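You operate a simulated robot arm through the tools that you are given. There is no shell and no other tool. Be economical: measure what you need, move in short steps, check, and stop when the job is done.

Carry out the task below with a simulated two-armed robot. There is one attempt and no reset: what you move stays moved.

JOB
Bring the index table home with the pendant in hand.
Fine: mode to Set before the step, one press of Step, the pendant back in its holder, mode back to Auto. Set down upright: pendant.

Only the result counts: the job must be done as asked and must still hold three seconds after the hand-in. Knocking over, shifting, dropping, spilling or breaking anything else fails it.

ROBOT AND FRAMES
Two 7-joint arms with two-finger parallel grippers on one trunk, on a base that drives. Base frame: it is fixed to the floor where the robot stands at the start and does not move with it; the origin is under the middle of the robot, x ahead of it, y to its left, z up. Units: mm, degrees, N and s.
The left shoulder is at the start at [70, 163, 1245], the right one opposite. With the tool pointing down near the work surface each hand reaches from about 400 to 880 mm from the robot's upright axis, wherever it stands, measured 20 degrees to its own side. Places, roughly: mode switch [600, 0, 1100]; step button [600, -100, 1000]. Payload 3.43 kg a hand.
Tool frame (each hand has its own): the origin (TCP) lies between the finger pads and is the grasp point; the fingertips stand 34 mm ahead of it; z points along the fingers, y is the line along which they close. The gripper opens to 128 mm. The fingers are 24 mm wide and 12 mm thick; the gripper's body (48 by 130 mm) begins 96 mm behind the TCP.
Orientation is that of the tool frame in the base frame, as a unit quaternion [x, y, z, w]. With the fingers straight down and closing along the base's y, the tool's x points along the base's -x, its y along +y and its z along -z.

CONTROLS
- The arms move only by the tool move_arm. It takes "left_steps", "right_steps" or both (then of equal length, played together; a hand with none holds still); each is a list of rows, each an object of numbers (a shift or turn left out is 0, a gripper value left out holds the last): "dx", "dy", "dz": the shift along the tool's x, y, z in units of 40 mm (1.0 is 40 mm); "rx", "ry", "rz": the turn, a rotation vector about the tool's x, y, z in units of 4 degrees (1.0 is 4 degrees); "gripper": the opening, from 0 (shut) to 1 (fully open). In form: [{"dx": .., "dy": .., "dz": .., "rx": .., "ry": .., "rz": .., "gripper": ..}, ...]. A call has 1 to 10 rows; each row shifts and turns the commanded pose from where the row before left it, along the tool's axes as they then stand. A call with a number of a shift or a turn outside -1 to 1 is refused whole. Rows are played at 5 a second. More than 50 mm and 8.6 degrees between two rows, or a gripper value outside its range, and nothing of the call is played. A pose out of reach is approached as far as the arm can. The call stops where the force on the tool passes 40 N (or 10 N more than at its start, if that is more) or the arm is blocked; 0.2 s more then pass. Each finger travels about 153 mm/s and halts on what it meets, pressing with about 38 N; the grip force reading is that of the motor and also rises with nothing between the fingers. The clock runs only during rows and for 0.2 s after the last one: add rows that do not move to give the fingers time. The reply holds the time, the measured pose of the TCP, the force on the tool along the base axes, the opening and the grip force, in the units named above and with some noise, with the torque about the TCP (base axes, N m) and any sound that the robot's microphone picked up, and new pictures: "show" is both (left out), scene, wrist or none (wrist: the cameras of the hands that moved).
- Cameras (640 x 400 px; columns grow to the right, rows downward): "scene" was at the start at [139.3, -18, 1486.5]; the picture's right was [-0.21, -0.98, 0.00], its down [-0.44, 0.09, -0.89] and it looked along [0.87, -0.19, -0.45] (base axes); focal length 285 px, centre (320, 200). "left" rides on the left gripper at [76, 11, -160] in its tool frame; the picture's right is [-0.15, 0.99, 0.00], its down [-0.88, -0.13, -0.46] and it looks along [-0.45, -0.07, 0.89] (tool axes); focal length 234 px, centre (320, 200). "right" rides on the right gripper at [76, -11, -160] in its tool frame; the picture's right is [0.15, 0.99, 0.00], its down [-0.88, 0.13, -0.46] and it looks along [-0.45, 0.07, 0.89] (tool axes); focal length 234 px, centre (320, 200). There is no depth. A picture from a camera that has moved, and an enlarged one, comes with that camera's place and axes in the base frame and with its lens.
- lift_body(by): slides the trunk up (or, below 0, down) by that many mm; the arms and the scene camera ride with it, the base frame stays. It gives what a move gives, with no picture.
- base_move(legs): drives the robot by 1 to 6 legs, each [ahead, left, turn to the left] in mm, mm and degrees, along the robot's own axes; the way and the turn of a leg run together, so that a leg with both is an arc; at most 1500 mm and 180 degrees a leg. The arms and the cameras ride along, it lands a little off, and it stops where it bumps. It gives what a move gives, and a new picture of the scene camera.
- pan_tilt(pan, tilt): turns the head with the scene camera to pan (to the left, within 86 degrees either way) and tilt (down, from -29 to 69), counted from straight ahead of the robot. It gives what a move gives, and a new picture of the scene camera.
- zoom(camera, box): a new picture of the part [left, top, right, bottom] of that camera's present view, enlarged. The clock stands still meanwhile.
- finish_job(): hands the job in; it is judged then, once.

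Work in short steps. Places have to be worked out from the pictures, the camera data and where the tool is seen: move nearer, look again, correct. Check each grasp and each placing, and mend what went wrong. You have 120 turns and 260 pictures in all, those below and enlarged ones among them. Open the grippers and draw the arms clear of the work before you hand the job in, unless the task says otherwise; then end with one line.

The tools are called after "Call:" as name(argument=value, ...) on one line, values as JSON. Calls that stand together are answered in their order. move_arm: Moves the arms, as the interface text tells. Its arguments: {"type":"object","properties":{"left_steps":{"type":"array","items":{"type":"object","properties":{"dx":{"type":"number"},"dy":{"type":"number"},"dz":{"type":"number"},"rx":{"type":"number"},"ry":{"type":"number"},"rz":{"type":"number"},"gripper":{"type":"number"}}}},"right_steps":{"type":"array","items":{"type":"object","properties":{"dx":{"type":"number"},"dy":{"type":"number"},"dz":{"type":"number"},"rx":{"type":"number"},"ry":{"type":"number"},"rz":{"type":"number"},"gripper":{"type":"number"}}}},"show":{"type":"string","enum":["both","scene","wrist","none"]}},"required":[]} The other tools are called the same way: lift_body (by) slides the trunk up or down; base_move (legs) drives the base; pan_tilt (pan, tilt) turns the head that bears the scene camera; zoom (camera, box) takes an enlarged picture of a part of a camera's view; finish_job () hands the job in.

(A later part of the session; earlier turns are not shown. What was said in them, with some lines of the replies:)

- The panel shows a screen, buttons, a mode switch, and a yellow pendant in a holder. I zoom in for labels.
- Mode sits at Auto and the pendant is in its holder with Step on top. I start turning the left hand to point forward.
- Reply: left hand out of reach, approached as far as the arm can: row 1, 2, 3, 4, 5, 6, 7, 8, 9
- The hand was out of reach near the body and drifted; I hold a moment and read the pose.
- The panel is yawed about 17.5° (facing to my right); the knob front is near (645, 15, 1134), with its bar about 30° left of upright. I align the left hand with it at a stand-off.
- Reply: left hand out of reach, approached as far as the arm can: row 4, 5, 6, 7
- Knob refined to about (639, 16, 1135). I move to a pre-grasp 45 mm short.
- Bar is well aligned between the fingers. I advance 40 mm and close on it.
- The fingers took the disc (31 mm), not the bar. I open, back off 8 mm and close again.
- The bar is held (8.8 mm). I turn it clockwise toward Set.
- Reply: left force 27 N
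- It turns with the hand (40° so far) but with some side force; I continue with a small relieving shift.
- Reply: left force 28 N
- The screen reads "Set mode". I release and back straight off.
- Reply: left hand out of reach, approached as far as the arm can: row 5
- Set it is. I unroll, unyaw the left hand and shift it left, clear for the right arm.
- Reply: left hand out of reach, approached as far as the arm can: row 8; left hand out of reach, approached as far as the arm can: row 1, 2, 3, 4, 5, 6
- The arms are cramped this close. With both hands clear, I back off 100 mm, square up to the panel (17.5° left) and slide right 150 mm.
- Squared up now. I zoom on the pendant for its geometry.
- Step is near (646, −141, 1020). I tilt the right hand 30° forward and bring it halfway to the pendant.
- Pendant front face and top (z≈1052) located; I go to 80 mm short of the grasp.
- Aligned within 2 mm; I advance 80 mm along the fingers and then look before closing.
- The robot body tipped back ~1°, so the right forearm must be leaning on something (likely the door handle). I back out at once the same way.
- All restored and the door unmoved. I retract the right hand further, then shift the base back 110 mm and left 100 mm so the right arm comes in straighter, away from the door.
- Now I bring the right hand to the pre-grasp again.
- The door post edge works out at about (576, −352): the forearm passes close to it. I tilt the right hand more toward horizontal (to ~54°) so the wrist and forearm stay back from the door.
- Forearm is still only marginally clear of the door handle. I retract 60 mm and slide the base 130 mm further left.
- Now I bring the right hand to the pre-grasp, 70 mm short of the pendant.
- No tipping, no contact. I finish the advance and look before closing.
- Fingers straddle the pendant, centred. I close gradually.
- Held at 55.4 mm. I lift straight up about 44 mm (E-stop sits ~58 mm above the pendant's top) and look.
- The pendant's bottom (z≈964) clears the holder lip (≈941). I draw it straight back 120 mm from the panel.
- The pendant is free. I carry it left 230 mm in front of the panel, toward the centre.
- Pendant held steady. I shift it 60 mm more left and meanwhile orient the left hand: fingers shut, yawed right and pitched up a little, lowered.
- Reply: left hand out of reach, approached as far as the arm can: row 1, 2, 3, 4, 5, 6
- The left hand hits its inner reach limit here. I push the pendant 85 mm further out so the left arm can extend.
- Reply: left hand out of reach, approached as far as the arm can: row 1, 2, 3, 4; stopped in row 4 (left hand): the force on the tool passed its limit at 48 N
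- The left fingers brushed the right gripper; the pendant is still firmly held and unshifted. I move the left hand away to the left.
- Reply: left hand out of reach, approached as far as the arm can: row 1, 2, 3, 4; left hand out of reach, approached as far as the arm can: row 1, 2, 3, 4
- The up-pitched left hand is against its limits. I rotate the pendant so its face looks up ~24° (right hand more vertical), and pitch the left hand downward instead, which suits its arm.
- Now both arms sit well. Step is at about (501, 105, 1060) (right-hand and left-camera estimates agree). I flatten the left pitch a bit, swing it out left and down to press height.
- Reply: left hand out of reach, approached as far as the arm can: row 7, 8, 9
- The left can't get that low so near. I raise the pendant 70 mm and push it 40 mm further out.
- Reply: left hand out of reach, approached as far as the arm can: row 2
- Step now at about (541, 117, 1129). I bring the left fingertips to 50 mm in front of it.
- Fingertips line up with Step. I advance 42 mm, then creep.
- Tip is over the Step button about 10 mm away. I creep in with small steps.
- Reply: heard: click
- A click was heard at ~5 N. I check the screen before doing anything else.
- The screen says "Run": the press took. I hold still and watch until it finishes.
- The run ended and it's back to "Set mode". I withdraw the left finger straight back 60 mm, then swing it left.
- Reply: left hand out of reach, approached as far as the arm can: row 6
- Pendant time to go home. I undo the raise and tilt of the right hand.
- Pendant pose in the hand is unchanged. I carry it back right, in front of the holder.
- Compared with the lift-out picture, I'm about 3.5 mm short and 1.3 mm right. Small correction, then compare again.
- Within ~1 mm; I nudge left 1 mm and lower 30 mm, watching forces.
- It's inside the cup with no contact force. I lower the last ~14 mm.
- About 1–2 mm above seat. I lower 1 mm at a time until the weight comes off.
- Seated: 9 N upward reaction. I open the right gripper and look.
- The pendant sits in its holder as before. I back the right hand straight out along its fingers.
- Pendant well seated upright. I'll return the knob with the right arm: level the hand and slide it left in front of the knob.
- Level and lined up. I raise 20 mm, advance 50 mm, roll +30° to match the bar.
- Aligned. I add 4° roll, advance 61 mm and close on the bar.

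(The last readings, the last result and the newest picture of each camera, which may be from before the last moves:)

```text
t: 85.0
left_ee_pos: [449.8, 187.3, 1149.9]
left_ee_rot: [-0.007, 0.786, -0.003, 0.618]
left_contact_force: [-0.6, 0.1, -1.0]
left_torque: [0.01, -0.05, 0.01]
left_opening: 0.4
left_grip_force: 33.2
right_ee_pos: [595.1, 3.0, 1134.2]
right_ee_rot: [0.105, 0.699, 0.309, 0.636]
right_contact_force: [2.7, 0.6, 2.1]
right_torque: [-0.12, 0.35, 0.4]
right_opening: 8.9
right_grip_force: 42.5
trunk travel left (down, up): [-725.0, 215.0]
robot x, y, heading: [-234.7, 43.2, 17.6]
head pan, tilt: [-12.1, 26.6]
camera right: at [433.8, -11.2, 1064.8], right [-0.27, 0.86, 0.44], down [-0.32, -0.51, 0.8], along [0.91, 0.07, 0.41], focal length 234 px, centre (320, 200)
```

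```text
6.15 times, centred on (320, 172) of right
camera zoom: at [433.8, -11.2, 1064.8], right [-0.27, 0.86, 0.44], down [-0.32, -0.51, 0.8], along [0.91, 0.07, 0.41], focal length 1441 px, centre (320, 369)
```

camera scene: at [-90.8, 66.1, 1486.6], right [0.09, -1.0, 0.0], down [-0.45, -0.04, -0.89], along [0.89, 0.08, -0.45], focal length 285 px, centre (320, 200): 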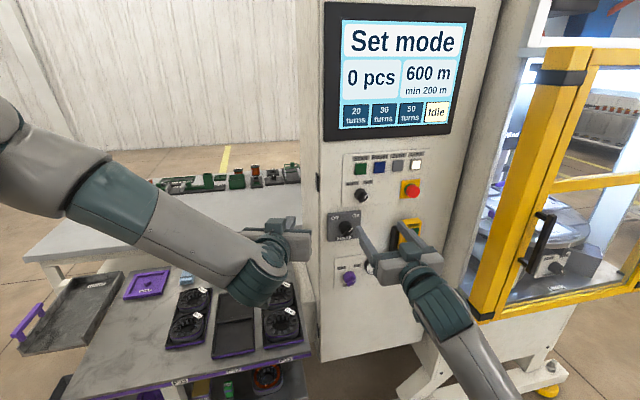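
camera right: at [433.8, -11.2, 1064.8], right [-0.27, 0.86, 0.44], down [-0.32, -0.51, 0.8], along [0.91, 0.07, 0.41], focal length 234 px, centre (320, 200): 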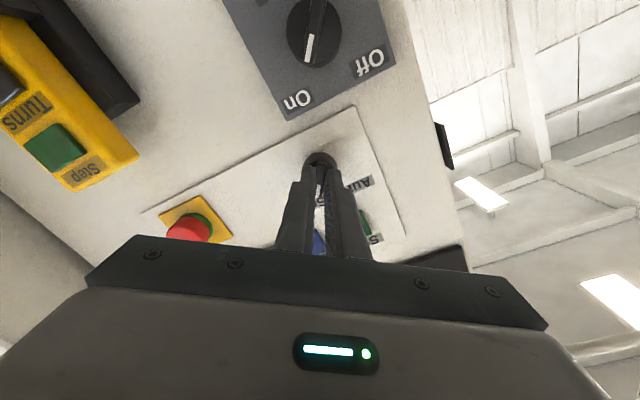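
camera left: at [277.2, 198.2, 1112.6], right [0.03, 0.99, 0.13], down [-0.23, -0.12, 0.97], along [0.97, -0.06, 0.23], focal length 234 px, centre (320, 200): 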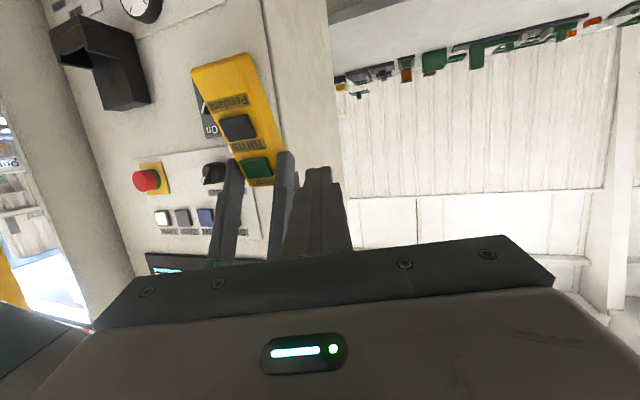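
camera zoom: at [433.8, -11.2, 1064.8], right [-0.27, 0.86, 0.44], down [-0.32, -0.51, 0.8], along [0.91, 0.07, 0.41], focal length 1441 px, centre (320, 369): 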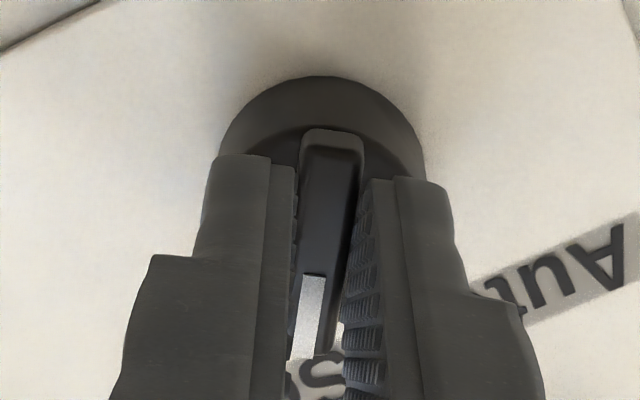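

The bar is held (8.9 mm). I turn it counter-clockwise toward Auto.

Call:
move_arm(right_steps=[{"rz": -1}, {"rz": -1}, {"rz": -1}, {"rz": -1}, {"rz": -1}, {"rz": -1}, {"rz": -1}, {"rz": -1}], show="none")

Call:
move_arm(right_steps=[{"rz": -1}, {"rz": -1}, {"rz": -1}, {"rz": -1}, {"rz": -1}, {"rz": -1}, {}], show="both")

```text
t: 86.8
left_ee_pos: [449.7, 186.4, 1150.1]
left_ee_rot: [-0.006, 0.786, -0.004, 0.618]
left_contact_force: [0.3, -0.7, -0.2]
left_torque: [0.02, 0.01, 0.01]
left_opening: 0.0
left_grip_force: 32.7
right_ee_pos: [596.1, 1.7, 1134.5]
right_ee_rot: [-0.09, 0.702, 0.122, 0.696]
right_contact_force: [0.3, -4.3, -0.1]
right_torque: [0.42, -1.21, -0.09]
right_opening: 9.0
right_grip_force: 42.5
trunk travel left (down, up): [-725.0, 215.0]
robot x, y, heading: [-228.3, 42.3, 17.6]
head pan, tilt: [-12.1, 26.6]
```

```text
t: 88.4
left_ee_pos: [449.3, 185.1, 1149.1]
left_ee_rot: [-0.006, 0.786, -0.003, 0.618]
left_contact_force: [-0.6, -0.4, 0.3]
left_torque: [0.0, -0.02, 0.02]
left_opening: 0.3
left_grip_force: 33.1
right_ee_pos: [596.5, 1.2, 1134.2]
right_ee_rot: [-0.234, 0.668, -0.026, 0.706]
right_contact_force: [1.9, -9.5, 1.8]
right_torque: [0.23, -0.75, 0.02]
right_opening: 9.2
right_grip_force: 42.7
trunk travel left (down, up): [-725.0, 215.0]
robot x, y, heading: [-231.3, 43.7, 17.5]
head pan, tilt: [-12.1, 26.6]
camera scene: at [-90.7, 64.7, 1486.6], right [0.09, -1.0, 0.0], down [-0.45, -0.04, -0.89], along [0.89, 0.08, -0.45], focal length 285 px, centre (320, 200)
camera right: at [455.7, -81.7, 1066.7], right [-0.26, 0.83, -0.5], down [-0.57, 0.29, 0.77], along [0.78, 0.48, 0.39], focal length 234 px, centre (320, 200)
```

scene: 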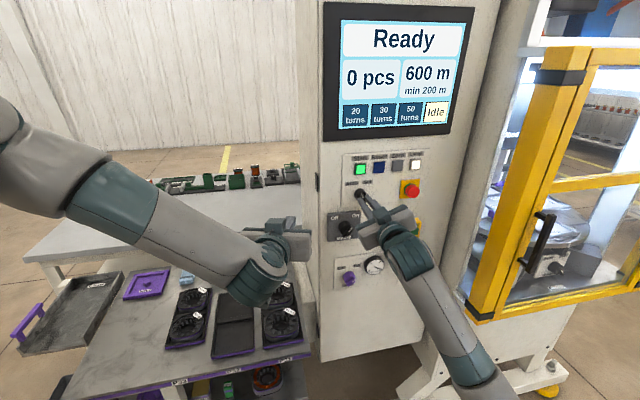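
right: 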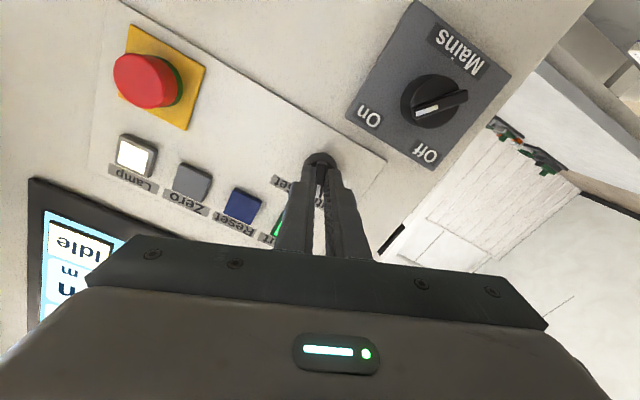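

Screen reads "Ready" — homed and in Auto. I turn the last 4° into the detent, open, and back off.

Call:
move_arm(right_steps=[{"rz": -0.8}, {}, {"gripper": 0.3}, {"gripper": 0.3}, {"dz": -0.6}, {"dz": -0.8}, {"dz": -0.8}, {"dz": -0.8}, {}], show="both")

Call:
zoom(camera="right", box=[180, 30, 400, 200])

```text
t: 90.4
left_ee_pos: [450.0, 188.0, 1149.8]
left_ee_rot: [-0.006, 0.786, -0.004, 0.618]
left_contact_force: [0.4, -0.5, -0.2]
left_torque: [0.02, 0.0, -0.02]
left_opening: 0.0
left_grip_force: 33.0
right_ee_pos: [481.1, -31.6, 1132.9]
right_ee_rot: [-0.252, 0.661, -0.046, 0.705]
right_contact_force: [-0.1, 0.7, 0.6]
right_torque: [0.03, 0.03, -0.01]
right_opening: 38.2
right_grip_force: 0.0
trunk travel left (down, up): [-725.0, 215.0]
robot x, y, heading: [-231.0, 44.3, 17.7]
head pan, tilt: [-12.1, 26.6]
camera scene: at [-90.2, 67.0, 1486.5], right [0.09, -1.0, 0.0], down [-0.45, -0.04, -0.89], along [0.89, 0.08, -0.45], focal length 285 px, centre (320, 200)
camera right: at [341.9, -118.3, 1068.2], right [-0.25, 0.8, -0.54], down [-0.58, 0.33, 0.75], along [0.78, 0.5, 0.38], focal length 234 px, centre (320, 200)
```

scene: 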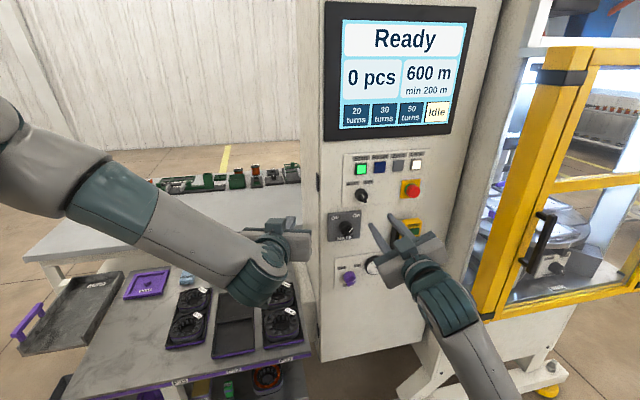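
right: 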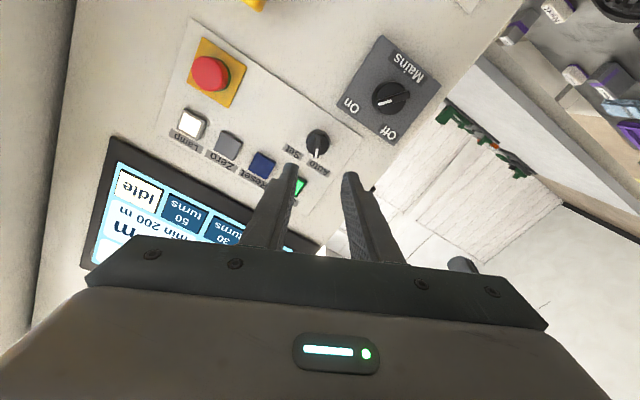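

```text
2.35 times, centred on (290, 115) of right
camera zoom: at [341.9, -118.3, 1068.2], right [-0.25, 0.8, -0.54], down [-0.58, 0.33, 0.75], along [0.78, 0.5, 0.38], focal length 551 px, centre (391, 400)
```

zoom: 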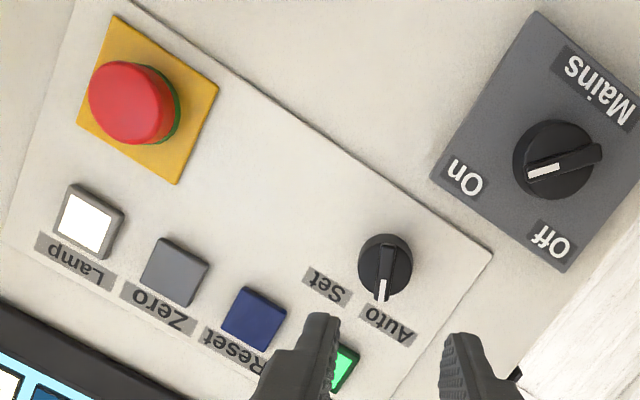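

Auto set, screen "Ready". I open both grippers and draw both hands back a bit, then a final check.

Call:
move_arm(right_steps=[{"dz": -0.4, "gripper": 0.8}, {"dz": -0.4}, {}], left_steps=[{"gripper": 0.6}, {"dz": -0.5}, {}], show="scene")

Call:
zoom(camera="scene", box=[320, 150, 450, 290])

```text
t: 91.2
left_ee_pos: [430.2, 187.2, 1155.1]
left_ee_rot: [-0.007, 0.786, -0.003, 0.618]
left_contact_force: [0.2, 0.4, -0.5]
left_torque: [0.01, 0.02, 0.03]
left_opening: 76.8
left_grip_force: 0.1
right_ee_pos: [451.0, -41.4, 1134.4]
right_ee_rot: [-0.253, 0.661, -0.045, 0.705]
right_contact_force: [-0.5, 0.4, -0.5]
right_torque: [0.02, -0.02, 0.02]
right_opening: 102.7
right_grip_force: 0.0
trunk travel left (down, up): [-725.0, 215.0]
robot x, y, heading: [-231.0, 39.4, 17.5]
head pan, tilt: [-12.1, 26.6]
camera scene: at [-90.3, 66.4, 1486.5], right [0.09, -1.0, 0.0], down [-0.45, -0.04, -0.89], along [0.89, 0.08, -0.45], focal length 285 px, centre (320, 200)
```

scene: 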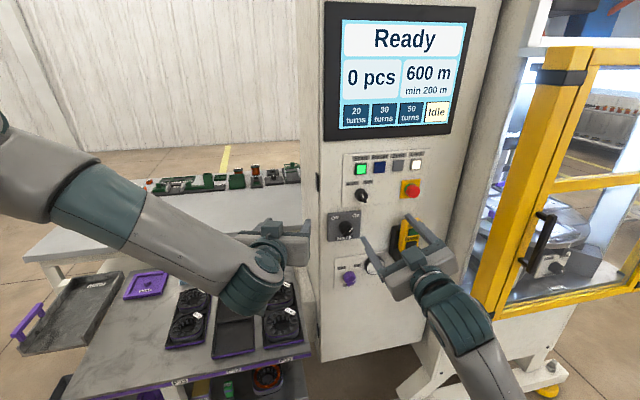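

```text
2.86 times, centred on (385, 220) of scene
camera zoom: at [-90.3, 66.4, 1486.5], right [0.09, -1.0, 0.0], down [-0.45, -0.04, -0.89], along [0.89, 0.08, -0.45], focal length 815 px, centre (134, 143)
```

zoom: 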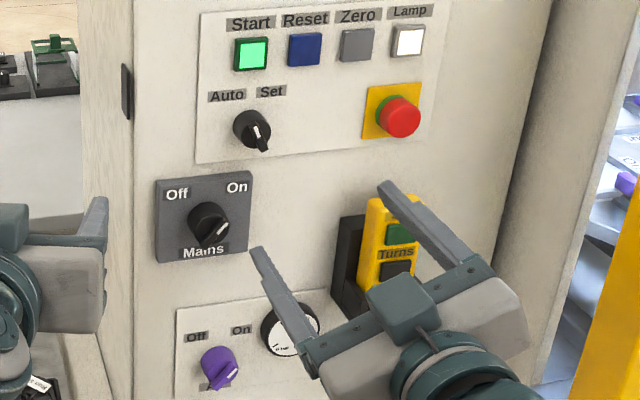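

Everything is in place: "Ready", mode at Auto, pendant in its holder, hands clear. I hand in.

Call:
finish_job()

```text
The job is handed in.
```

The index table is home: mode was set to Set, Step was pressed once with the pendant in hand, the pendant is back upright in its holder, mode is back at Auto, and the screen reads "Ready". Along the way, the right forearm leaned on something by the door and the left fingers bumped the right gripper. I backed off both times, and the pictures showed nothing moved.
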